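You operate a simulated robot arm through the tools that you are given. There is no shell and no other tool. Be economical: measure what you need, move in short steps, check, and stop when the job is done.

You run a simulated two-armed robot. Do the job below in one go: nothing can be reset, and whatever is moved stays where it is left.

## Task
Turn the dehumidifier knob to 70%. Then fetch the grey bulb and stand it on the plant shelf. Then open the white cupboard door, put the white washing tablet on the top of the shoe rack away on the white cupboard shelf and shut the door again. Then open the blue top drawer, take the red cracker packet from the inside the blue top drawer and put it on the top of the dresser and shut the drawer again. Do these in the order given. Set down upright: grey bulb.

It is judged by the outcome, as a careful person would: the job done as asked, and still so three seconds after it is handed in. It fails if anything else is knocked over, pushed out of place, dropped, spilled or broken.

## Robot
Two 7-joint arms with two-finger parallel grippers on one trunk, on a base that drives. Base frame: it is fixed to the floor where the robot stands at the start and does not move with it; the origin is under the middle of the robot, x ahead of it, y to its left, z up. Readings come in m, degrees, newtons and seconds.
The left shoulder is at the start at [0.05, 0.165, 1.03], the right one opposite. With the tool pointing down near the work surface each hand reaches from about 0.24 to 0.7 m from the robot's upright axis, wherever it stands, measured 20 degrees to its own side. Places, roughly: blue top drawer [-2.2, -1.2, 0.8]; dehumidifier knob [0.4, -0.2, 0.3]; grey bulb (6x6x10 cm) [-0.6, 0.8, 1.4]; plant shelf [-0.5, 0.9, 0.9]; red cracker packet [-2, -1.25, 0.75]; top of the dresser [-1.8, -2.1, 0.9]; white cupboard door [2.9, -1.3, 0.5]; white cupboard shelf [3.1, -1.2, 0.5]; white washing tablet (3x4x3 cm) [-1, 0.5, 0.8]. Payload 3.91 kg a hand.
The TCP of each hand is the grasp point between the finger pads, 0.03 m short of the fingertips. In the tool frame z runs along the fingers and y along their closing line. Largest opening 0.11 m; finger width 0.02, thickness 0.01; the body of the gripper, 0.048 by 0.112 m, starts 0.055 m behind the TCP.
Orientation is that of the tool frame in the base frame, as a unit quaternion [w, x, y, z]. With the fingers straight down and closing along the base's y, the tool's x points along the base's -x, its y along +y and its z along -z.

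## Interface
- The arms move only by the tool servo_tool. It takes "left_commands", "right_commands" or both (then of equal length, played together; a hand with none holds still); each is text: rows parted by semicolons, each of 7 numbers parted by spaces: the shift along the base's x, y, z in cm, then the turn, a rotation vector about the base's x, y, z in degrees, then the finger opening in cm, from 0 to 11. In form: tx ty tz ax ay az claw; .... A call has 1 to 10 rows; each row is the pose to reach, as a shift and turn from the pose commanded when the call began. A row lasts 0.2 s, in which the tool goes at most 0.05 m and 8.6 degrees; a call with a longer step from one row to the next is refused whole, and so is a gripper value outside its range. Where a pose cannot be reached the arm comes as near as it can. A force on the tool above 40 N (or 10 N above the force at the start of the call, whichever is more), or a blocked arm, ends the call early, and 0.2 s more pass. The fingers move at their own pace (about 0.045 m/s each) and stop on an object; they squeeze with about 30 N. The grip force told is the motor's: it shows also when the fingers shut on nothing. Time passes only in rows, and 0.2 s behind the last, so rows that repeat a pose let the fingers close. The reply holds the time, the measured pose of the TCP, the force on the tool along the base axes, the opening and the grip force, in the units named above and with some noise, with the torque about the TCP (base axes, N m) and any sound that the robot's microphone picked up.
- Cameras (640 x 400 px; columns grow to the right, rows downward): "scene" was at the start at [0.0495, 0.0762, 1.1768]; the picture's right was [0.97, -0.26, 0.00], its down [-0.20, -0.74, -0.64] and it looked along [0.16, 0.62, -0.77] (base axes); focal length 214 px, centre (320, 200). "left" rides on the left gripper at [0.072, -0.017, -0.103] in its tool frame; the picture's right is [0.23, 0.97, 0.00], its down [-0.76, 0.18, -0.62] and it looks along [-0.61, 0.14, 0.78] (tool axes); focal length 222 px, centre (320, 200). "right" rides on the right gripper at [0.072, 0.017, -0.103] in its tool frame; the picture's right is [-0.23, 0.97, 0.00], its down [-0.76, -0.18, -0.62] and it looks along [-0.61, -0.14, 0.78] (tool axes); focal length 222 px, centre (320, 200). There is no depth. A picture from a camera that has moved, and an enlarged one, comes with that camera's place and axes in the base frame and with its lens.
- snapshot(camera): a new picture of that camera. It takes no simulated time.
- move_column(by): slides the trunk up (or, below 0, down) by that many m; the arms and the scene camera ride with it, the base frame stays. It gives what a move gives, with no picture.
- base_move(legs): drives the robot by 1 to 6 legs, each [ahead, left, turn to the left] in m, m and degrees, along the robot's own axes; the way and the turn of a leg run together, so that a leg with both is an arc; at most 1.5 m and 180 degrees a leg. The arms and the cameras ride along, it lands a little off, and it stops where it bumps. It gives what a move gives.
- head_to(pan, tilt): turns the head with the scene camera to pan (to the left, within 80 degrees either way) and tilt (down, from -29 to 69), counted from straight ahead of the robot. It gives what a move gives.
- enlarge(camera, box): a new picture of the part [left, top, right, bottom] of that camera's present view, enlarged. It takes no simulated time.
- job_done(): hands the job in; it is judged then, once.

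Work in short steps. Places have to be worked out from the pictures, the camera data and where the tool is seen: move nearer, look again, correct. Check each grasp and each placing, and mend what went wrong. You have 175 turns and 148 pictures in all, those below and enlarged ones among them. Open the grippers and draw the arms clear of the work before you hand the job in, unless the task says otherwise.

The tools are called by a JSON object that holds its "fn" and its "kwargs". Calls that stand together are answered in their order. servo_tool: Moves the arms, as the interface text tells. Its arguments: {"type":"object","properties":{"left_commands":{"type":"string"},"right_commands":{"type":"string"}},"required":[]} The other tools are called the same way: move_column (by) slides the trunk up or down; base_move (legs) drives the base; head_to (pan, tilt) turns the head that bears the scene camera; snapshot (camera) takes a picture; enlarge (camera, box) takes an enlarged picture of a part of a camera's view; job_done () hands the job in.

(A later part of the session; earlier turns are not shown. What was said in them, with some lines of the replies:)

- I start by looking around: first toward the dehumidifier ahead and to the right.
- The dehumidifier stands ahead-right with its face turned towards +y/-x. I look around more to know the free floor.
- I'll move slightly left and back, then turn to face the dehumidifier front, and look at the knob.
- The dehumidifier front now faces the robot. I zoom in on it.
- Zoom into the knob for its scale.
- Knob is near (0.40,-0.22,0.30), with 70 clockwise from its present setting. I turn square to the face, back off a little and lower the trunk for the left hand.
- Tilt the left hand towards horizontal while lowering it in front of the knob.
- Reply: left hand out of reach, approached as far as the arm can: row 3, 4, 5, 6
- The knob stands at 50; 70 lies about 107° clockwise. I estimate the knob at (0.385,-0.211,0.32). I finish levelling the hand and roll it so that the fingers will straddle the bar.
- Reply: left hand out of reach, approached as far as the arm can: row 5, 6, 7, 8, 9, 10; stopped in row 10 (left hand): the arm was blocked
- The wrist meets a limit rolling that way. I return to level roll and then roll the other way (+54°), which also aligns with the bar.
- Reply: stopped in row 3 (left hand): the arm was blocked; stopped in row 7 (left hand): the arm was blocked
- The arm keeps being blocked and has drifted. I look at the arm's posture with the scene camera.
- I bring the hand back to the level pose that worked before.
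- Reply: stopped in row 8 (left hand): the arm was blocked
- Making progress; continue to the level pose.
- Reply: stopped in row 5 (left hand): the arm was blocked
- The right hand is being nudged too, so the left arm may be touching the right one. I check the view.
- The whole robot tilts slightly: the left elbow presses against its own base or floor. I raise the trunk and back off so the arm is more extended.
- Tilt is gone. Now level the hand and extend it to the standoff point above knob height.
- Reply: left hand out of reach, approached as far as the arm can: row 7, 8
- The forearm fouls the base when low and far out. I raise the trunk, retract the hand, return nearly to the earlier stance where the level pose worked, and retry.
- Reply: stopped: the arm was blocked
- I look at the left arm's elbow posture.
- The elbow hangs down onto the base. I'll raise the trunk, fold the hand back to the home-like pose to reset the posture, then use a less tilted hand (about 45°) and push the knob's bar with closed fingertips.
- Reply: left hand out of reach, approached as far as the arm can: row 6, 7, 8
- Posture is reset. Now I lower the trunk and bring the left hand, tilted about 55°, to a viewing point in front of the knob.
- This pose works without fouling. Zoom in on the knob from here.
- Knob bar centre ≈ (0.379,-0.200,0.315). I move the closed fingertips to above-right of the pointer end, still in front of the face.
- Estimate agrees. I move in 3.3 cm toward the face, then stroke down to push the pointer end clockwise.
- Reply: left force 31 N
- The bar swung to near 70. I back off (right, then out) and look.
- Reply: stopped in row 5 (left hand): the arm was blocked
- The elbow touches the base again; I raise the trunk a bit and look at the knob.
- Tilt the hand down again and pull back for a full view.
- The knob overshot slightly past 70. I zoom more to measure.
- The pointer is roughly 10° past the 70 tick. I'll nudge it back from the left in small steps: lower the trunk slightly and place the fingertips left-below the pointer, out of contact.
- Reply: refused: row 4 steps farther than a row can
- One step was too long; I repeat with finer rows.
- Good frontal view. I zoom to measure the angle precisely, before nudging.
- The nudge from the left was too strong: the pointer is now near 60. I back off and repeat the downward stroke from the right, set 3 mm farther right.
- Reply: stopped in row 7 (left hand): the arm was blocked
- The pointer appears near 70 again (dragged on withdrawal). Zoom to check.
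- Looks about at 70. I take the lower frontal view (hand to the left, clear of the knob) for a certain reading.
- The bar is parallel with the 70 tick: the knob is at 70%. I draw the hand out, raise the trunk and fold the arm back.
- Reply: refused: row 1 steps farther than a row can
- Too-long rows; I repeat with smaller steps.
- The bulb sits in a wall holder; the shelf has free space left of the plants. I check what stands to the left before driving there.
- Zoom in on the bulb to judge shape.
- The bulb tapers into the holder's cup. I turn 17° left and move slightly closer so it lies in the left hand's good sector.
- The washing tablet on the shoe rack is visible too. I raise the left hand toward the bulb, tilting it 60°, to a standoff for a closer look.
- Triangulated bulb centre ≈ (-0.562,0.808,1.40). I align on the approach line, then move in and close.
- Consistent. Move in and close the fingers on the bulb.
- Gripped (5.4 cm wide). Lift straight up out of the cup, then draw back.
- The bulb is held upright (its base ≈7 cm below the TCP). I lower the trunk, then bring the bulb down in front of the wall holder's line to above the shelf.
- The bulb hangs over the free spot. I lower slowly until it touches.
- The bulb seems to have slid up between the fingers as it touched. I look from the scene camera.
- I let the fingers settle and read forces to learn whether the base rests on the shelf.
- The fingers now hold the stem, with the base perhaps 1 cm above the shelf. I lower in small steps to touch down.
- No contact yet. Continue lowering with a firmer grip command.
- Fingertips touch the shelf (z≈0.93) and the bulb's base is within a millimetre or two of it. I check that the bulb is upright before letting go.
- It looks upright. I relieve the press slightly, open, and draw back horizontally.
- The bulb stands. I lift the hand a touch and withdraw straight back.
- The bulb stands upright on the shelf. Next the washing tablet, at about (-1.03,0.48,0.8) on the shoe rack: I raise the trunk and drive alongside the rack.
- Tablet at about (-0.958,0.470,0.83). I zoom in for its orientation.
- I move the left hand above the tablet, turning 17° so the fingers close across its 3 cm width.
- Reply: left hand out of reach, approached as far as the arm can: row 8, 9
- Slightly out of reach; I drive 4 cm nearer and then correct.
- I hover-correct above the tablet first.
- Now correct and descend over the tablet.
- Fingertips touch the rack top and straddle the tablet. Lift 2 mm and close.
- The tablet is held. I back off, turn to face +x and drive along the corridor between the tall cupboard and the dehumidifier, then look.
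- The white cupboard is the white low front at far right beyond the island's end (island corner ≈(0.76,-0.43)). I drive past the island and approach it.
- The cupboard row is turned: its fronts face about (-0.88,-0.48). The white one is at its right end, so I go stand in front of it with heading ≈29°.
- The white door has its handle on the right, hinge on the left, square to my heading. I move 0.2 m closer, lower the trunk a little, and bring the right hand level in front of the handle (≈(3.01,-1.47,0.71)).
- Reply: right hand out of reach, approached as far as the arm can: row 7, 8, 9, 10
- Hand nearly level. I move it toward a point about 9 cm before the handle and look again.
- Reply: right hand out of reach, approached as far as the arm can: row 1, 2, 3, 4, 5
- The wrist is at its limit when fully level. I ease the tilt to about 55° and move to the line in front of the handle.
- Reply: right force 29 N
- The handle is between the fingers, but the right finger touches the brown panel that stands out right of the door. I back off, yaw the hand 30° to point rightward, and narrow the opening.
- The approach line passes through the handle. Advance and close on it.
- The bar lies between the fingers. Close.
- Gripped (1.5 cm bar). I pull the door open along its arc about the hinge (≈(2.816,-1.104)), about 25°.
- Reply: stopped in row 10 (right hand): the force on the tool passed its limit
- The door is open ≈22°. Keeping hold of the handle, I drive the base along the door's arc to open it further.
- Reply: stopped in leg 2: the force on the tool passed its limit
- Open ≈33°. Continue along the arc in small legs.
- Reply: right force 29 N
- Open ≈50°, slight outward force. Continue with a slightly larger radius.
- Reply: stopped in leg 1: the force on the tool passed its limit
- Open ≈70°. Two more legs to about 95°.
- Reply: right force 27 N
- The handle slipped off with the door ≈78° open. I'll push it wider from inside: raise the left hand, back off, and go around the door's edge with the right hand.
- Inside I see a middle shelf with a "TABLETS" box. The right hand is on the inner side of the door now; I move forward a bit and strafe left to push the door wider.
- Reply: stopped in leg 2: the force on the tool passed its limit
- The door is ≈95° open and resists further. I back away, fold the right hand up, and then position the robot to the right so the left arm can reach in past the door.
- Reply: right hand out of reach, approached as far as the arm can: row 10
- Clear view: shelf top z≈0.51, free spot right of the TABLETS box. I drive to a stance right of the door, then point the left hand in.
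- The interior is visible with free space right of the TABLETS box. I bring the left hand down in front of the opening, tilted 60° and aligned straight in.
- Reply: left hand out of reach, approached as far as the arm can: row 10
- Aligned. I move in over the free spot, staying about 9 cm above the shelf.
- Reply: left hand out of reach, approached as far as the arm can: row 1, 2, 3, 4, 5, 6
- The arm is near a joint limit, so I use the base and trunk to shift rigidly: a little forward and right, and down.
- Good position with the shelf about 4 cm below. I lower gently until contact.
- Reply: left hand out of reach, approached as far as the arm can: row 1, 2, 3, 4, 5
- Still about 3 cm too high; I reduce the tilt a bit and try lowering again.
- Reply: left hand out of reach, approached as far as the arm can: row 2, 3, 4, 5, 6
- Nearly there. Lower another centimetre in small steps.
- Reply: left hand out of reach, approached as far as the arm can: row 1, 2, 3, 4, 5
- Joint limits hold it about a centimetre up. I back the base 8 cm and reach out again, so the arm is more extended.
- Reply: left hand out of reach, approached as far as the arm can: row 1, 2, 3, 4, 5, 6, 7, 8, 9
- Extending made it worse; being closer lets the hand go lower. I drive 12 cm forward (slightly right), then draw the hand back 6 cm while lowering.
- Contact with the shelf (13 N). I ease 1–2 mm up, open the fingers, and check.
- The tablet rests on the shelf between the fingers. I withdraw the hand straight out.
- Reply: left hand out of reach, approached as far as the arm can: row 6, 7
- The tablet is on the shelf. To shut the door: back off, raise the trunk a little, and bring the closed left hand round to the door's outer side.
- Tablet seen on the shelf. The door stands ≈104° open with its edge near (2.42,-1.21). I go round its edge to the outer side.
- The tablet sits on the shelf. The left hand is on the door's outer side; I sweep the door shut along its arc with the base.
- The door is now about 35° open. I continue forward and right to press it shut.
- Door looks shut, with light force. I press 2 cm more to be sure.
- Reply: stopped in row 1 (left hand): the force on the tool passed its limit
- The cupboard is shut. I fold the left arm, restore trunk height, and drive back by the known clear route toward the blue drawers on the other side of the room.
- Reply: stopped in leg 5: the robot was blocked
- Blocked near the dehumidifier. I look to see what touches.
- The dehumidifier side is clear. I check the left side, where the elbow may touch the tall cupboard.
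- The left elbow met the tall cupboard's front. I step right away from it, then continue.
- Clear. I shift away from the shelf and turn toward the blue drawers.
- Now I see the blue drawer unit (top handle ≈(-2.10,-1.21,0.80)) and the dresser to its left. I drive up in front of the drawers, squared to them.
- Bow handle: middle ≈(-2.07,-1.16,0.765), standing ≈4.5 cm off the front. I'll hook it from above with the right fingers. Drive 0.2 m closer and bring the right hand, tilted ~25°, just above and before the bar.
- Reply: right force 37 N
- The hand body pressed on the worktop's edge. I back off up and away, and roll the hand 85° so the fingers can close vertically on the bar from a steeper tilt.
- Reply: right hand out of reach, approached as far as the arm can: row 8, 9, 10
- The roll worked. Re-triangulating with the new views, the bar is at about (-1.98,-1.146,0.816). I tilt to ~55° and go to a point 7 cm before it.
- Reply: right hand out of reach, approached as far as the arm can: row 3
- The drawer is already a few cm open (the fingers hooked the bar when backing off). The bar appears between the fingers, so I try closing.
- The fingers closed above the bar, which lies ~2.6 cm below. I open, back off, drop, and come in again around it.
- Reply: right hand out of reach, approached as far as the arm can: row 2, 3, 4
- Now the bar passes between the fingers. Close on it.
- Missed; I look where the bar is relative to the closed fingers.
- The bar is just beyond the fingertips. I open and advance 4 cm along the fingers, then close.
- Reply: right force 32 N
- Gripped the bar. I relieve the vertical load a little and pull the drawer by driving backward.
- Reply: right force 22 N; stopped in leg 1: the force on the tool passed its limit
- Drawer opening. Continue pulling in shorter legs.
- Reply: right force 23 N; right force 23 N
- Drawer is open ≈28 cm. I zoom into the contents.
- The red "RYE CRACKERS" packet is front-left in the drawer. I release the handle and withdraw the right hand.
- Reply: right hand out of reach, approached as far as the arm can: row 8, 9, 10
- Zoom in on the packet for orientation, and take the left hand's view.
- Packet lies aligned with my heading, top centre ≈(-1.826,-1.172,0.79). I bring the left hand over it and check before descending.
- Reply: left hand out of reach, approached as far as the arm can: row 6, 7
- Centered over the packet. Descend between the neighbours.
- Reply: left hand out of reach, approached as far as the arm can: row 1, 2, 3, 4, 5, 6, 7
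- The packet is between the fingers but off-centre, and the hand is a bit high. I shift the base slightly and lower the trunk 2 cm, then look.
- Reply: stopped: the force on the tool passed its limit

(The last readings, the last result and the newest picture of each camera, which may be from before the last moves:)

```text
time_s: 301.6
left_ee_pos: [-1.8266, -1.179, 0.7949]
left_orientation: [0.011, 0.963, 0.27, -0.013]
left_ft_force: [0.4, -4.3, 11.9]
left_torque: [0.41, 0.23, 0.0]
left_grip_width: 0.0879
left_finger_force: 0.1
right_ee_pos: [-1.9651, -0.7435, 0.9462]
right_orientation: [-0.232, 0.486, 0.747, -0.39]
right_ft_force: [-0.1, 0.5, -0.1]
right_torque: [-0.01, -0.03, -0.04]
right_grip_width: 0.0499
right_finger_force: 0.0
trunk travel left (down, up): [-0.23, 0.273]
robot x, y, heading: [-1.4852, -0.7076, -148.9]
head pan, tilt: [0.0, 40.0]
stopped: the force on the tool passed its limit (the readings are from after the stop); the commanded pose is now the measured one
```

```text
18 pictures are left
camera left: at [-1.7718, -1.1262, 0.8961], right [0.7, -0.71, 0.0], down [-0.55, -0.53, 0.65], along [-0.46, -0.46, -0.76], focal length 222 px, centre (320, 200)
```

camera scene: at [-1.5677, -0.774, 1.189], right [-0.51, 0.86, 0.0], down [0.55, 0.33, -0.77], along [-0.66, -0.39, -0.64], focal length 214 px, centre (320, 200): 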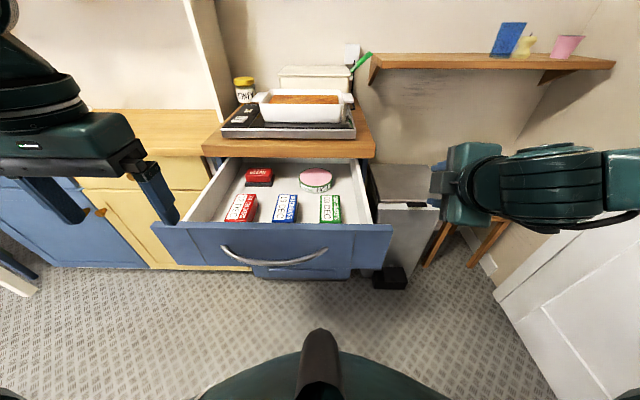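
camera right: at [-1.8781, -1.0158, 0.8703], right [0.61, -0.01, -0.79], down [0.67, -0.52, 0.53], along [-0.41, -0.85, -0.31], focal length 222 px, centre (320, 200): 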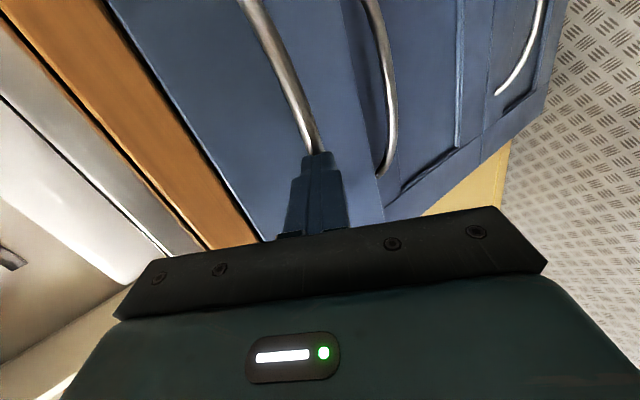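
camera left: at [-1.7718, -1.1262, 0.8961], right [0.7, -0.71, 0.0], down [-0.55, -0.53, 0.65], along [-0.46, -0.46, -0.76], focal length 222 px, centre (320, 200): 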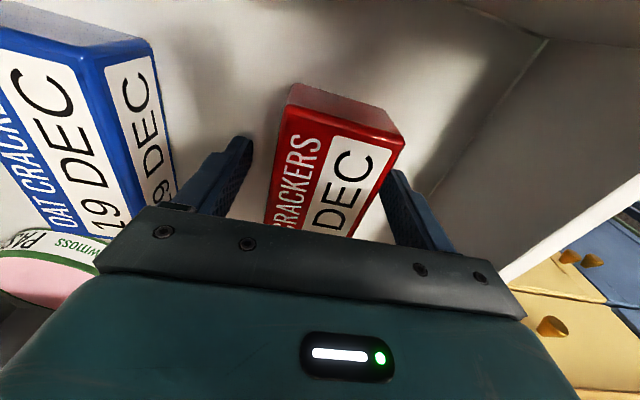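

The image-left fingertip touched the drawer floor (z≈0.765). The packet is between the fingers: lift 4 mm and close.

{"fn": "servo_tool", "kwargs": {"left_commands": "0 0 0.5 0 0 0 9; 0 0 0.5 0 0 0 7; 0 0 0.5 0 0 0 5; 0 0 0.5 0 0 0 3; 0 0 0.5 0 0 0 3; 0 0 0.5 0 0 0 3; 0 0 0.5 0 0 0 3"}}

{"fn": "servo_tool", "kwargs": {"left_commands": "0 0 2 0 0 0 3; 0 0 5 0 0 0 3; 0 0 8.5 0 0 0 3; 0 0 12 0 0 0 3; 0 0 15 0 0 0 3; 1 0.6 18 0 0 0 3; 3 1.8 20 0 0 0 3; 3 1.8 20 0 0 0 3"}}

{"fn": "snapshot", "kwargs": {"camera": "left"}}

```text
time_s: 303.2
left_ee_pos: [-1.8251, -1.178, 0.799]
left_orientation: [0.01, 0.963, 0.269, -0.009]
left_ft_force: [0.4, -0.5, -0.2]
left_torque: [0.02, -0.01, 0.0]
left_grip_width: 0.056
left_finger_force: 30.1
right_ee_pos: [-1.9647, -0.7428, 0.9463]
right_orientation: [-0.233, 0.486, 0.747, -0.391]
right_ft_force: [0.6, 0.4, -1.0]
right_torque: [-0.02, 0.02, 0.01]
right_grip_width: 0.0502
right_finger_force: 0.1
trunk travel left (down, up): [-0.23, 0.273]
robot x, y, heading: [-1.4915, -0.7152, -149.5]
head pan, tilt: [0.0, 40.0]
```

```text
time_s: 305.0
left_ee_pos: [-1.7962, -1.1608, 0.9978]
left_orientation: [0.011, 0.963, 0.269, -0.01]
left_ft_force: [0.2, -0.7, -0.6]
left_torque: [-0.01, -0.01, -0.01]
left_grip_width: 0.0558
left_finger_force: 29.9
right_ee_pos: [-1.9655, -0.7432, 0.9471]
right_orientation: [-0.232, 0.486, 0.747, -0.39]
right_ft_force: [0.1, 0.0, 0.0]
right_torque: [-0.03, -0.03, 0.0]
right_grip_width: 0.0501
right_finger_force: 0.1
trunk travel left (down, up): [-0.23, 0.273]
robot x, y, heading: [-1.4912, -0.7089, -149.4]
head pan, tilt: [0.0, 40.0]
```

```text
17 pictures are left
camera left: at [-1.7404, -1.1066, 1.0991], right [0.7, -0.72, 0.01], down [-0.55, -0.53, 0.64], along [-0.46, -0.45, -0.77], focal length 222 px, centre (320, 200)
```

left: 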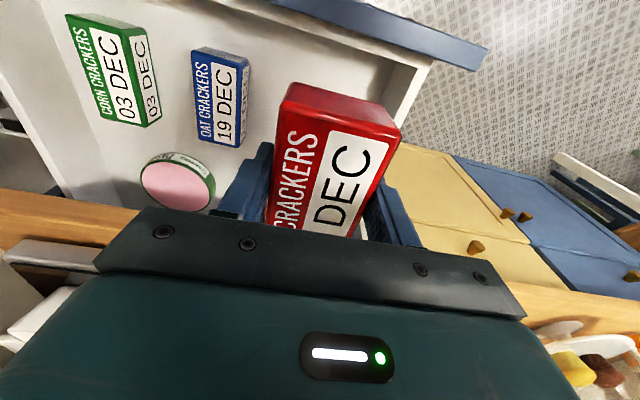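

The red packet is held. I back off, strafe left in front of the dresser and look for a free spot.

{"fn": "base_move", "kwargs": {"legs": [[-0.15, 0, 0], [0, 0.6, 0]]}}

{"fn": "head_to", "kwargs": {"pan": 20, "tilt": 35}}

{"fn": "snapshot", "kwargs": {"camera": "scene"}}

```text
time_s: 309.4
left_ee_pos: [-1.3616, -1.6042, 0.9985]
left_orientation: [0.011, 0.964, 0.267, -0.01]
left_ft_force: [-0.3, 0.4, -1.3]
left_torque: [-0.03, 0.01, 0.0]
left_grip_width: 0.0556
left_finger_force: 29.4
right_ee_pos: [-1.529, -1.1873, 0.9472]
right_orientation: [-0.232, 0.489, 0.745, -0.39]
right_ft_force: [0.1, -0.2, 0.3]
right_torque: [0.0, 0.0, -0.03]
right_grip_width: 0.0502
right_finger_force: 0.0
trunk travel left (down, up): [-0.23, 0.273]
robot x, y, heading: [-1.0562, -1.1556, -149.5]
head pan, tilt: [0.0, 40.0]
```

```text
time_s: 310.3
left_ee_pos: [-1.3614, -1.6039, 0.9975]
left_orientation: [0.01, 0.964, 0.266, -0.01]
left_ft_force: [-1.2, -0.2, -1.3]
left_torque: [0.02, -0.04, 0.03]
left_grip_width: 0.0556
left_finger_force: 30.3
right_ee_pos: [-1.5289, -1.1862, 0.9472]
right_orientation: [-0.232, 0.488, 0.745, -0.39]
right_ft_force: [-0.1, 0.1, -0.6]
right_torque: [0.03, 0.01, 0.0]
right_grip_width: 0.0501
right_finger_force: 0.0
trunk travel left (down, up): [-0.23, 0.273]
robot x, y, heading: [-1.0555, -1.1582, -149.6]
head pan, tilt: [20.0, 35.0]
```

```text
16 pictures are left
camera scene: at [-1.1356, -1.2384, 1.1784], right [-0.77, 0.64, 0.0], down [0.37, 0.44, -0.82], along [-0.52, -0.63, -0.57], focal length 214 px, centre (320, 200)
```

scene: 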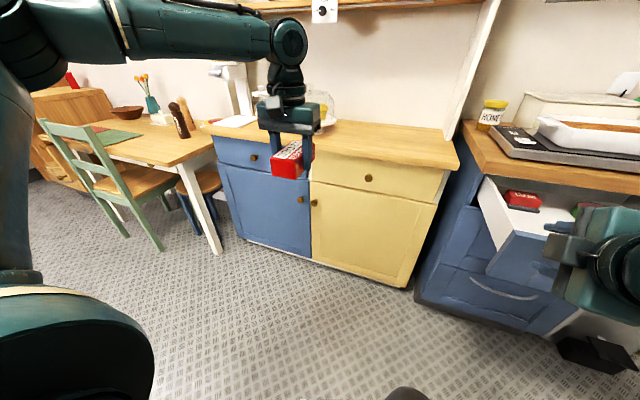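

Free space on the dresser's right half. I raise the trunk 10 cm for clearance, strafe slightly left of the open drawer and move forward, then look with the left hand's camera.

{"fn": "move_column", "kwargs": {"by": 0.1}}

{"fn": "base_move", "kwargs": {"legs": [[0, 0.1, 0], [0.28, 0, 0]]}}

{"fn": "snapshot", "kwargs": {"camera": "left"}}

{"fn": "snapshot", "kwargs": {"camera": "scene"}}

```text
time_s: 311.6
left_ee_pos: [-1.3607, -1.6041, 1.0982]
left_orientation: [0.01, 0.963, 0.268, -0.01]
left_ft_force: [0.2, 1.1, -0.8]
left_torque: [0.0, -0.04, 0.01]
left_grip_width: 0.0557
left_finger_force: 29.8
right_ee_pos: [-1.5293, -1.1877, 1.0478]
right_orientation: [-0.233, 0.489, 0.745, -0.39]
right_ft_force: [0.5, -0.8, -0.2]
right_torque: [0.03, 0.04, -0.02]
right_grip_width: 0.0501
right_finger_force: 0.0
trunk travel left (down, up): [-0.33, 0.173]
robot x, y, heading: [-1.0537, -1.1603, -149.7]
head pan, tilt: [20.0, 35.0]
```

```text
time_s: 314.3
left_ee_pos: [-1.5556, -1.8329, 1.098]
left_orientation: [0.01, 0.964, 0.265, -0.009]
left_ft_force: [0.2, -0.2, -1.5]
left_torque: [0.0, -0.03, 0.0]
left_grip_width: 0.0559
left_finger_force: 30.2
right_ee_pos: [-1.7223, -1.4153, 1.0458]
right_orientation: [-0.234, 0.489, 0.744, -0.39]
right_ft_force: [-0.6, 0.0, 0.3]
right_torque: [0.01, -0.01, 0.02]
right_grip_width: 0.0502
right_finger_force: 0.1
trunk travel left (down, up): [-0.33, 0.173]
robot x, y, heading: [-1.251, -1.3875, -149.8]
head pan, tilt: [20.0, 35.0]
```

```text
15 pictures are left
camera left: at [-1.5004, -1.7801, 1.1987], right [0.69, -0.72, 0.01], down [-0.56, -0.53, 0.64], along [-0.46, -0.45, -0.77], focal length 222 px, centre (320, 200)
```

left: 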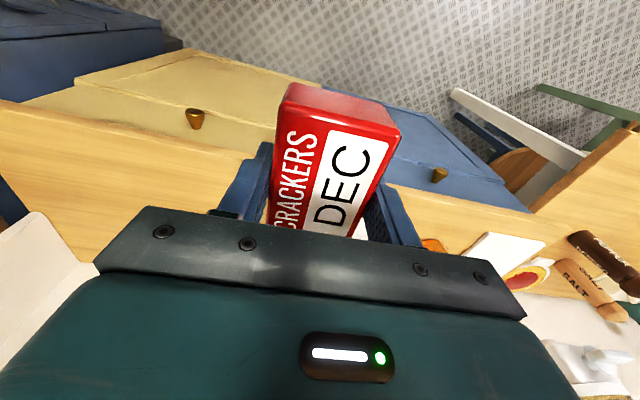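

```text
14 pictures are left
camera scene: at [-1.3291, -1.4674, 1.2784], right [-0.77, 0.64, 0.0], down [0.37, 0.44, -0.82], along [-0.52, -0.63, -0.57], focal length 214 px, centre (320, 200)
```

scene: 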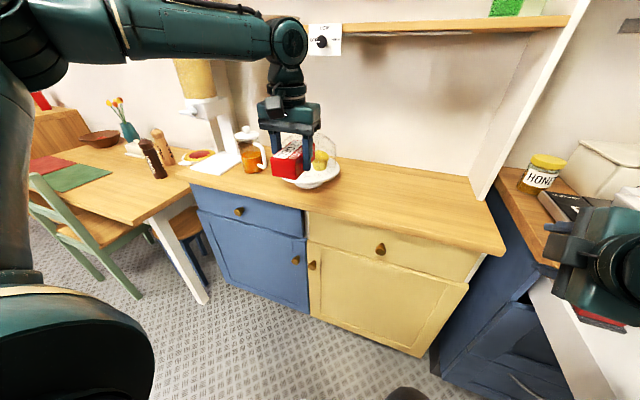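

The dresser top is at z≈0.845 with its front edge ≈0.62 m ahead; the cake stand is near the hand, so I'll place to its right at about (-1.855,-1.811). I turn 15° right and move a bit forward to get that into reach.

{"fn": "base_move", "kwargs": {"legs": [[0, 0, -15], [0.06, 0, 0]]}}

```text
time_s: 316.1
left_ee_pos: [-1.7165, -1.7535, 1.0975]
left_orientation: [0.008, 0.99, 0.138, -0.01]
left_ft_force: [0.6, -0.9, -1.9]
left_torque: [0.0, -0.06, -0.01]
left_grip_width: 0.0558
left_finger_force: 29.8
right_ee_pos: [-1.7716, -1.3067, 1.0471]
right_orientation: [-0.282, 0.582, 0.675, -0.355]
right_ft_force: [-0.6, -0.2, -1.3]
right_torque: [-0.03, 0.0, 0.03]
right_grip_width: 0.0501
right_finger_force: 0.1
trunk travel left (down, up): [-0.33, 0.173]
robot x, y, heading: [-1.3093, -1.3999, -164.7]
head pan, tilt: [20.0, 35.0]
```

Move over the target spot at safe height and descend part way, then view.

{"fn": "servo_tool", "kwargs": {"left_commands": "-3.5 -1.5 -1 0 0 0 3; -7 -2.9 -3 0 0 0 3; -10.5 -4.4 -5 0 0 0 3; -13.9 -5.8 -7 0 0 0 3; -13.9 -5.8 -11 0 0 0 3; -13.9 -5.8 -15 0 0 0 3; -13.9 -5.8 -17 0 0 0 3; -13.9 -5.8 -17 0 0 0 3"}}

{"fn": "snapshot", "kwargs": {"camera": "scene"}}

```text
time_s: 317.9
left_ee_pos: [-1.7856, -1.8194, 0.9438]
left_orientation: [0.009, 0.99, 0.139, -0.011]
left_ft_force: [-0.9, 0.3, -2.0]
left_torque: [0.0, 0.0, -0.01]
left_grip_width: 0.0558
left_finger_force: 29.5
left hand out of reach, approached as far as the arm can: row 2, 3, 4, 5, 6, 7, 8
right_ee_pos: [-1.7712, -1.3074, 1.0463]
right_orientation: [-0.28, 0.582, 0.675, -0.356]
right_ft_force: [-0.5, 0.5, 0.5]
right_torque: [0.01, -0.01, -0.02]
right_grip_width: 0.0502
right_finger_force: 0.0
trunk travel left (down, up): [-0.33, 0.173]
robot x, y, heading: [-1.3041, -1.3993, -164.5]
head pan, tilt: [20.0, 35.0]
```

```text
13 pictures are left
camera scene: at [-1.4037, -1.4589, 1.2785], right [-0.58, 0.81, 0.0], down [0.47, 0.33, -0.82], along [-0.67, -0.47, -0.57], focal length 214 px, centre (320, 200)
```

scene: 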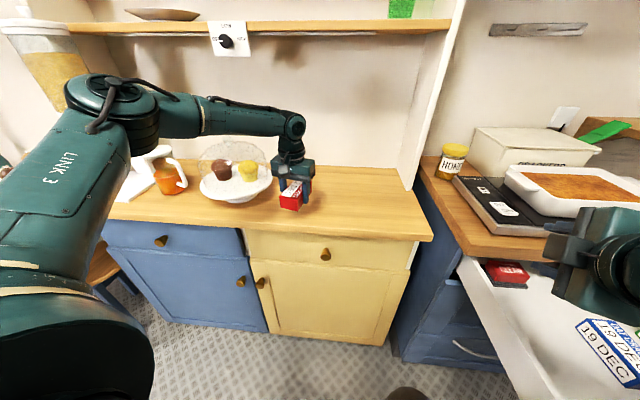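

I need ~3 cm more depth: a small forward move, then lower with the trunk to just above the top.

{"fn": "base_move", "kwargs": {"legs": [[0.035, 0, 0]]}}

{"fn": "move_column", "kwargs": {"by": -0.05}}

{"fn": "snapshot", "kwargs": {"camera": "left"}}

```text
time_s: 318.8
left_ee_pos: [-1.8186, -1.8299, 0.9439]
left_orientation: [0.008, 0.99, 0.138, -0.011]
left_ft_force: [-0.6, -0.8, -1.2]
left_torque: [0.0, -0.03, 0.0]
left_grip_width: 0.0556
left_finger_force: 29.8
right_ee_pos: [-1.8048, -1.3163, 1.0462]
right_orientation: [-0.281, 0.581, 0.676, -0.356]
right_ft_force: [-1.1, 0.4, 0.0]
right_torque: [0.0, -0.03, 0.01]
right_grip_width: 0.05
right_finger_force: 0.1
trunk travel left (down, up): [-0.33, 0.173]
robot x, y, heading: [-1.3364, -1.4119, -164.6]
head pan, tilt: [20.0, 35.0]
```

```text
time_s: 319.7
left_ee_pos: [-1.8188, -1.8282, 0.8946]
left_orientation: [0.009, 0.99, 0.138, -0.012]
left_ft_force: [0.9, -0.6, -1.5]
left_torque: [0.0, -0.01, 0.0]
left_grip_width: 0.0557
left_finger_force: 29.7
right_ee_pos: [-1.803, -1.3165, 0.9959]
right_orientation: [-0.281, 0.582, 0.675, -0.356]
right_ft_force: [0.6, 0.7, 0.8]
right_torque: [-0.02, 0.02, 0.0]
right_grip_width: 0.05
right_finger_force: 0.0
trunk travel left (down, up): [-0.28, 0.223]
robot x, y, heading: [-1.3358, -1.4105, -164.8]
head pan, tilt: [20.0, 35.0]
```

```text
12 pictures are left
camera left: at [-1.7514, -1.7924, 0.9956], right [0.49, -0.87, 0.01], down [-0.67, -0.37, 0.64], along [-0.56, -0.32, -0.76], focal length 222 px, centre (320, 200)
```

left: 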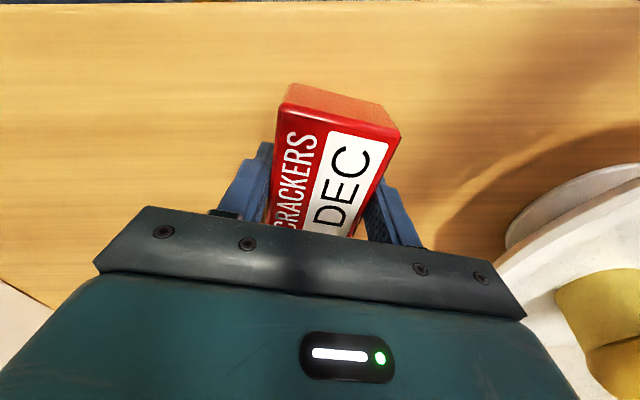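

The packet is well over the top with the front edge clear. Lower gently with the trunk.

{"fn": "move_column", "kwargs": {"by": -0.012}}

{"fn": "move_column", "kwargs": {"by": -0.006}}

```text
time_s: 320.3
left_ee_pos: [-1.8186, -1.8288, 0.8908]
left_orientation: [0.009, 0.99, 0.139, -0.019]
left_ft_force: [1.2, -7.6, 36.5]
left_torque: [1.16, -0.51, -0.24]
left_grip_width: 0.0556
left_finger_force: 29.5
right_ee_pos: [-1.802, -1.3152, 0.9874]
right_orientation: [-0.283, 0.581, 0.674, -0.358]
right_ft_force: [-0.4, -0.8, -0.1]
right_torque: [0.01, 0.01, -0.02]
right_grip_width: 0.05
right_finger_force: 0.0
trunk travel left (down, up): [-0.268, 0.235]
robot x, y, heading: [-1.3395, -1.4133, -164.7]
head pan, tilt: [20.0, 35.0]
```

```text
time_s: 320.7
left_ee_pos: [-1.8187, -1.8283, 0.892]
left_orientation: [0.007, 0.99, 0.139, -0.02]
left_ft_force: [7.1, 1.4, 13.9]
left_torque: [0.61, -0.4, -0.26]
left_grip_width: 0.056
left_finger_force: 30.1
right_ee_pos: [-1.8035, -1.3169, 0.9833]
right_orientation: [-0.281, 0.581, 0.675, -0.358]
right_ft_force: [0.1, -0.2, 0.2]
right_torque: [-0.01, 0.04, -0.02]
right_grip_width: 0.0502
right_finger_force: 0.0
trunk travel left (down, up): [-0.266, 0.237]
robot x, y, heading: [-1.337, -1.4116, -164.8]
head pan, tilt: [20.0, 35.0]
stopped: the force on the tool passed its limit (the readings are from after the stop); the commanded pose is now the measured one
```

Contact with the dresser top. I open the fingers and lift straight away.

{"fn": "servo_tool", "kwargs": {"left_commands": "0 0 0.2 0 0 0 4; 0 0 0.2 0 0 0 7; 0 0 0.2 0 0 0 8; 0 0 0.2 0 0 0 8; 0 0 3 0 0 0 8; 0 0 7 0 0 0 8; 0 0 11 0 0 0 8; 2 0.5 14 0 0 0 8; 6 2 15 0 0 0 8; 6 2 15 0 0 0 8"}}

{"fn": "snapshot", "kwargs": {"camera": "left"}}

```text
time_s: 322.9
left_ee_pos: [-1.7598, -1.8115, 1.0367]
left_orientation: [0.008, 0.99, 0.139, -0.018]
left_ft_force: [0.9, 0.1, -0.1]
left_torque: [-0.03, 0.08, 0.0]
left_grip_width: 0.0799
left_finger_force: 0.0
right_ee_pos: [-1.804, -1.3168, 0.9831]
right_orientation: [-0.281, 0.582, 0.675, -0.357]
right_ft_force: [0.3, 0.6, -0.5]
right_torque: [-0.01, -0.04, 0.01]
right_grip_width: 0.0502
right_finger_force: 0.0
trunk travel left (down, up): [-0.266, 0.237]
robot x, y, heading: [-1.3391, -1.4119, -164.7]
head pan, tilt: [20.0, 35.0]
```

```text
11 pictures are left
camera left: at [-1.6922, -1.775, 1.1371], right [0.49, -0.87, 0.0], down [-0.66, -0.37, 0.65], along [-0.57, -0.32, -0.76], focal length 222 px, centre (320, 200)
```

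left: 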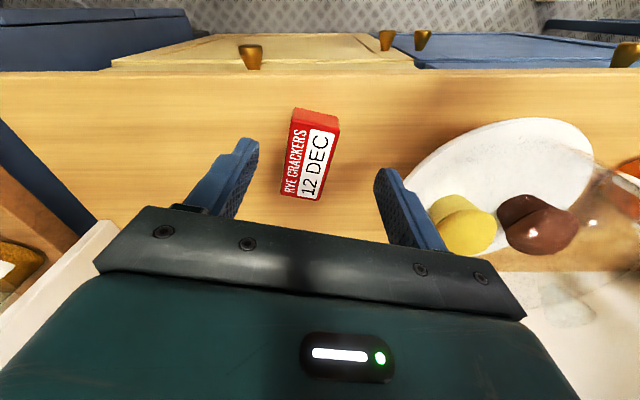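

The packet lies safely on the dresser top. Now to shut the drawer: back away, square up, close the right fingers and lower to handle level.

{"fn": "base_move", "kwargs": {"legs": [[-0.45, 0, 0], [0, 0, 15], [0, -0.4, 0]]}}

{"fn": "servo_tool", "kwargs": {"left_commands": "2.6 1.5 2 0 0 0 8; 5.2 3 4 0 0 0 8; 7.8 4.5 6 0 0 0 8; 10.4 6 8 0 0 0 8", "right_commands": "0 0 0 0 0 0 3; 0 0 0 0 0 0 1; 0 0 0 0 0 0 0; 0 0 0 0 0 0 0"}}

{"fn": "move_column", "kwargs": {"by": -0.13}}

{"fn": "head_to", "kwargs": {"pan": -10, "tilt": 35}}

{"fn": "snapshot", "kwargs": {"camera": "scene"}}

```text
time_s: 328.5
left_ee_pos: [-1.4147, -1.4475, 1.0367]
left_orientation: [0.01, 0.964, 0.266, -0.018]
left_ft_force: [-0.8, 0.7, -0.5]
left_torque: [0.01, 0.0, 0.01]
left_grip_width: 0.0799
left_finger_force: 0.0
right_ee_pos: [-1.5829, -0.9807, 0.9838]
right_orientation: [-0.234, 0.49, 0.744, -0.39]
right_ft_force: [1.0, 0.5, 0.3]
right_torque: [0.0, -0.01, 0.02]
right_grip_width: 0.0499
right_finger_force: 0.0
trunk travel left (down, up): [-0.266, 0.237]
robot x, y, heading: [-1.1102, -0.9557, -149.8]
head pan, tilt: [20.0, 35.0]
```

```text
time_s: 329.5
left_ee_pos: [-1.3118, -1.3881, 1.1167]
left_orientation: [0.009, 0.964, 0.266, -0.017]
left_ft_force: [0.5, 0.6, -0.1]
left_torque: [-0.02, 0.01, -0.03]
left_grip_width: 0.08
left_finger_force: 0.1
right_ee_pos: [-1.5826, -0.9794, 0.9825]
right_orientation: [-0.232, 0.489, 0.745, -0.39]
right_ft_force: [0.6, 0.1, -0.3]
right_torque: [-0.05, 0.0, 0.0]
right_grip_width: 0.0001
right_finger_force: 30.4
trunk travel left (down, up): [-0.266, 0.237]
robot x, y, heading: [-1.1072, -0.9532, -149.5]
head pan, tilt: [20.0, 35.0]
```

```text
time_s: 331.1
left_ee_pos: [-1.3121, -1.3878, 0.9863]
left_orientation: [0.01, 0.964, 0.266, -0.017]
left_ft_force: [0.6, -0.2, 0.8]
left_torque: [-0.02, 0.02, 0.01]
left_grip_width: 0.0799
left_finger_force: 0.1
right_ee_pos: [-1.584, -0.9807, 0.852]
right_orientation: [-0.233, 0.49, 0.744, -0.39]
right_ft_force: [0.1, 0.0, -0.3]
right_torque: [0.0, 0.01, -0.01]
right_grip_width: 0.0001
right_finger_force: 29.7
trunk travel left (down, up): [-0.136, 0.367]
robot x, y, heading: [-1.1102, -0.9522, -149.9]
head pan, tilt: [20.0, 35.0]
```

```text
time_s: 332.1
left_ee_pos: [-1.3116, -1.3878, 0.9865]
left_orientation: [0.01, 0.964, 0.266, -0.017]
left_ft_force: [0.6, 0.8, -0.5]
left_torque: [-0.02, -0.01, 0.01]
left_grip_width: 0.0802
left_finger_force: 0.1
right_ee_pos: [-1.5836, -0.9808, 0.8527]
right_orientation: [-0.233, 0.49, 0.744, -0.389]
right_ft_force: [0.2, -1.5, 0.3]
right_torque: [0.0, 0.01, -0.02]
right_grip_width: 0.0
right_finger_force: 30.0
trunk travel left (down, up): [-0.136, 0.367]
robot x, y, heading: [-1.1076, -0.9571, -149.8]
head pan, tilt: [-10.0, 35.0]
```

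```text
10 pictures are left
camera scene: at [-1.2156, -0.9962, 1.0847], right [-0.35, 0.94, 0.0], down [0.54, 0.2, -0.82], along [-0.77, -0.28, -0.57], focal length 214 px, centre (320, 200)
```

scene: 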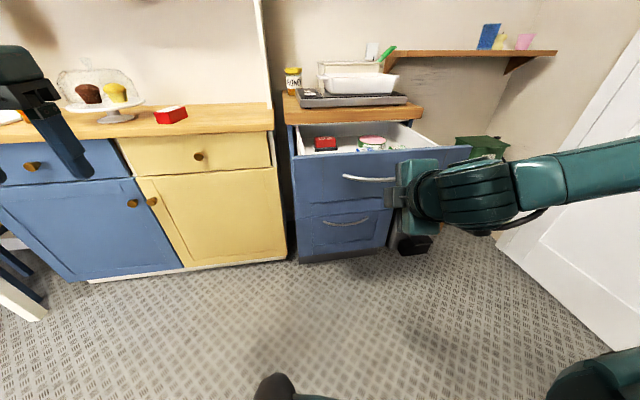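

The red packet sits beside the cake stand. The right fist is in front of the drawer; I drive forward to push it shut.

{"fn": "base_move", "kwargs": {"legs": [[0.38, 0, 0]]}}

{"fn": "snapshot", "kwargs": {"camera": "scene"}}

```text
time_s: 334.5
left_ee_pos: [-1.6385, -1.5812, 0.9867]
left_orientation: [0.011, 0.964, 0.267, -0.018]
left_ft_force: [0.3, -0.5, -0.1]
left_torque: [-0.03, 0.02, -0.01]
left_grip_width: 0.0801
left_finger_force: 0.1
right_ee_pos: [-1.9101, -1.1738, 0.8526]
right_orientation: [-0.233, 0.489, 0.745, -0.389]
right_ft_force: [0.5, -0.4, 0.1]
right_torque: [0.03, -0.02, 0.0]
right_grip_width: 0.0
right_finger_force: 30.0
trunk travel left (down, up): [-0.136, 0.367]
robot x, y, heading: [-1.4376, -1.1421, -149.7]
head pan, tilt: [-10.0, 35.0]
```

```text
9 pictures are left
camera scene: at [-1.5428, -1.1878, 1.0846], right [-0.35, 0.94, 0.0], down [0.54, 0.2, -0.82], along [-0.77, -0.29, -0.57], focal length 214 px, centre (320, 200)
```

scene: 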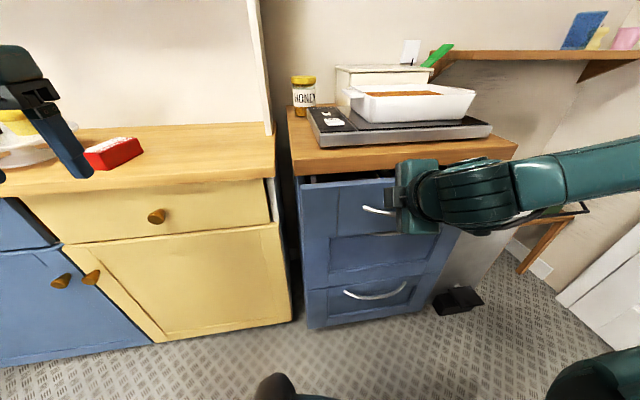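

Nearly shut. Push a little further.

{"fn": "base_move", "kwargs": {"legs": [[0.07, 0, 0]]}}

{"fn": "enlarge", "kwargs": {"camera": "scene", "box": [240, 120, 480, 280]}}

```text
time_s: 335.5
left_ee_pos: [-1.6951, -1.613, 0.9857]
left_orientation: [0.01, 0.964, 0.267, -0.018]
left_ft_force: [-0.3, -0.3, 0.1]
left_torque: [0.0, 0.02, 0.0]
left_grip_width: 0.0801
left_finger_force: 0.1
right_ee_pos: [-1.9677, -1.2066, 0.8537]
right_orientation: [-0.233, 0.489, 0.745, -0.39]
right_ft_force: [0.0, 0.4, 0.6]
right_torque: [-0.01, -0.02, 0.0]
right_grip_width: 0.0002
right_finger_force: 29.7
trunk travel left (down, up): [-0.136, 0.367]
robot x, y, heading: [-1.494, -1.1795, -149.6]
head pan, tilt: [-10.0, 35.0]
```

```text
2.50 times, centred on (360, 200) of scene
camera zoom: at [-1.601, -1.2218, 1.0846], right [-0.35, 0.94, 0.0], down [0.54, 0.2, -0.82], along [-0.77, -0.28, -0.57], focal length 536 px, centre (220, 200)
```

zoom: 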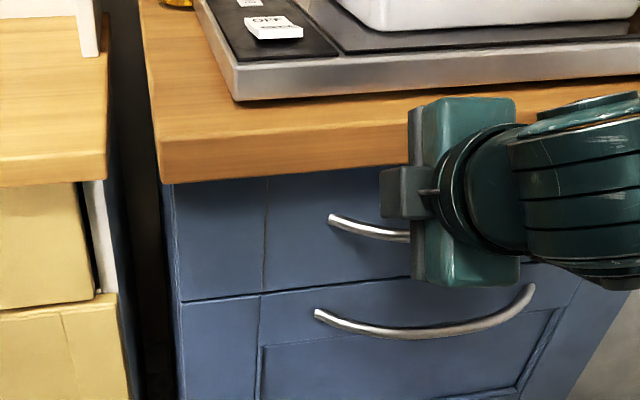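

The front looks almost flush. One last gentle press of 2 cm, then back away and check.

{"fn": "base_move", "kwargs": {"legs": [[0.02, 0, 0]]}}

{"fn": "base_move", "kwargs": {"legs": [[-0.35, 0, 0]]}}

{"fn": "snapshot", "kwargs": {"camera": "scene"}}

```text
time_s: 336.3
left_ee_pos: [-1.7041, -1.6176, 0.9874]
left_orientation: [0.011, 0.964, 0.265, -0.017]
left_ft_force: [-1.3, 0.0, 0.1]
left_torque: [0.02, 0.02, -0.02]
left_grip_width: 0.0801
left_finger_force: 0.0
right_ee_pos: [-1.9727, -1.2091, 0.8543]
right_orientation: [-0.234, 0.488, 0.745, -0.389]
right_ft_force: [8.3, 5.8, 6.3]
right_torque: [-0.08, 0.04, 0.04]
right_grip_width: 0.0
right_finger_force: 30.1
trunk travel left (down, up): [-0.136, 0.367]
robot x, y, heading: [-1.5011, -1.1827, -149.7]
head pan, tilt: [-10.0, 35.0]
stopped in leg 1: the force on the tool passed its limit (the readings are from after the stop); the commanded pose is now the measured one
```

```text
time_s: 338.6
left_ee_pos: [-1.4009, -1.4411, 0.9868]
left_orientation: [0.011, 0.964, 0.266, -0.017]
left_ft_force: [0.1, -0.3, -0.9]
left_torque: [-0.03, 0.02, 0.03]
left_grip_width: 0.08
left_finger_force: 0.0
right_ee_pos: [-1.6694, -1.0332, 0.8523]
right_orientation: [-0.234, 0.489, 0.745, -0.389]
right_ft_force: [0.4, -0.6, -0.2]
right_torque: [0.01, 0.02, -0.03]
right_grip_width: 0.0
right_finger_force: 30.0
trunk travel left (down, up): [-0.136, 0.367]
robot x, y, heading: [-1.1989, -1.0098, -149.9]
head pan, tilt: [-10.0, 35.0]
```

```text
7 pictures are left
camera scene: at [-1.3054, -1.049, 1.0847], right [-0.35, 0.94, 0.0], down [0.54, 0.2, -0.82], along [-0.77, -0.28, -0.57], focal length 214 px, centre (320, 200)
```

scene: 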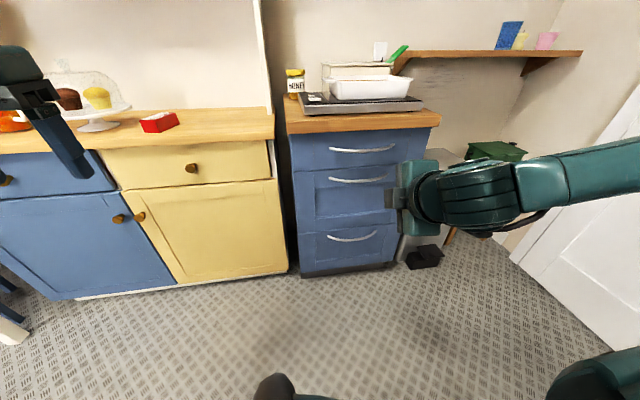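

The drawer is shut and the packet is on the dresser top. I open the right gripper, draw back, and turn to confirm the bulb still stands.

{"fn": "servo_tool", "kwargs": {"right_commands": "1.5 1 1 0 0 0 4; 3 2 3 0 0 0 8; 4 2.5 6 0 0 0 11; 4 2.5 8 0 0 0 11", "left_commands": "0 0 1 0 0 0 10; 0 0 2 0 0 0 11; 0 0 3 0 0 0 11; 0 0 3 0 0 0 11"}}

{"fn": "base_move", "kwargs": {"legs": [[-0.35, 0, 0], [0, 0, -125]]}}

{"fn": "head_to", "kwargs": {"pan": 0, "tilt": 15}}

{"fn": "snapshot", "kwargs": {"camera": "scene"}}

```text
time_s: 339.6
left_ee_pos: [-1.4003, -1.44, 1.0167]
left_orientation: [0.01, 0.964, 0.267, -0.017]
left_ft_force: [0.1, 0.4, 0.1]
left_torque: [0.02, 0.01, -0.05]
left_grip_width: 0.1099
left_finger_force: 0.1
right_ee_pos: [-1.634, -1.0264, 0.9333]
right_orientation: [-0.233, 0.491, 0.744, -0.388]
right_ft_force: [0.2, 0.3, -0.1]
right_torque: [-0.02, 0.0, 0.0]
right_grip_width: 0.0843
right_finger_force: 0.1
right hand out of reach, approached as far as the arm can: row 1, 2, 3, 4
trunk travel left (down, up): [-0.136, 0.367]
robot x, y, heading: [-1.2006, -1.0022, -149.8]
head pan, tilt: [-10.0, 35.0]
```

```text
time_s: 347.2
left_ee_pos: [-1.1092, -0.3982, 1.0176]
left_orientation: [0.011, -0.661, 0.75, 0.017]
left_ft_force: [-0.6, -0.4, 0.7]
left_torque: [0.0, -0.04, 0.01]
left_grip_width: 0.1097
left_finger_force: 0.0
right_ee_pos: [-0.6375, -0.471, 0.9323]
right_orientation: [-0.453, 0.883, -0.115, 0.04]
right_ft_force: [0.3, -0.2, -0.4]
right_torque: [-0.01, 0.01, 0.02]
right_grip_width: 0.11
right_finger_force: 0.0
trunk travel left (down, up): [-0.136, 0.367]
robot x, y, heading: [-0.8947, -0.8278, 82.4]
head pan, tilt: [-10.0, 35.0]
```

```text
time_s: 348.0
left_ee_pos: [-1.1098, -0.3969, 1.0179]
left_orientation: [0.011, -0.661, 0.75, 0.016]
left_ft_force: [0.0, 0.4, 0.2]
left_torque: [0.0, -0.01, 0.01]
left_grip_width: 0.1099
left_finger_force: 0.1
right_ee_pos: [-0.6387, -0.4703, 0.9328]
right_orientation: [-0.452, 0.884, -0.114, 0.04]
right_ft_force: [-0.2, 0.0, 0.4]
right_torque: [0.01, 0.01, 0.01]
right_grip_width: 0.11
right_finger_force: 0.1
trunk travel left (down, up): [-0.136, 0.367]
robot x, y, heading: [-0.8882, -0.8265, 82.4]
head pan, tilt: [0.0, 15.0]
```

```text
6 pictures are left
camera scene: at [-0.8746, -0.7035, 1.1166], right [0.99, -0.14, 0.0], down [-0.04, -0.26, -0.97], along [0.13, 0.96, -0.26], focal length 214 px, centre (320, 200)
```

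scene: 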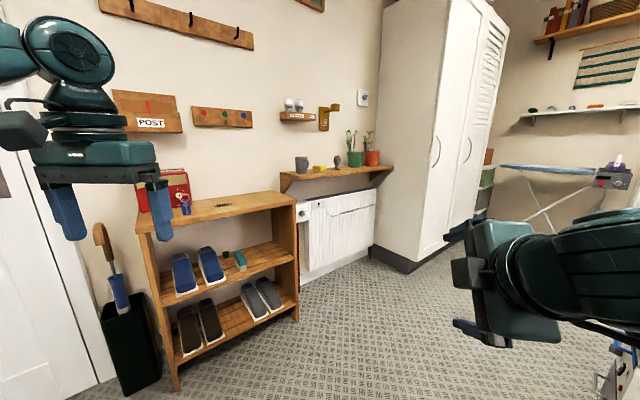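

The grey bulb still stands upright on the plant shelf with the pots and other things in place. The knob was left at 70, the cupboard and the drawer are shut, and the grippers are open and clear. I hand in.

{"fn": "job_done", "kwargs": {}}

```text
The job is handed in.
```

I did all four jobs in order and handed in:
- **Dehumidifier:** the knob is at 70%.
- **Bulb:** the grey bulb is standing upright on the plant shelf.
- **Cupboard:** the washing tablet is on the white cupboard shelf and the door is shut.
- **Drawer:** the red rye cracker packet is on the dresser top and the blue top drawer is shut.

On the drive back, the left elbow bumped the front of the tall white cupboard by the plant shelf. I saw nothing moved or knocked over.
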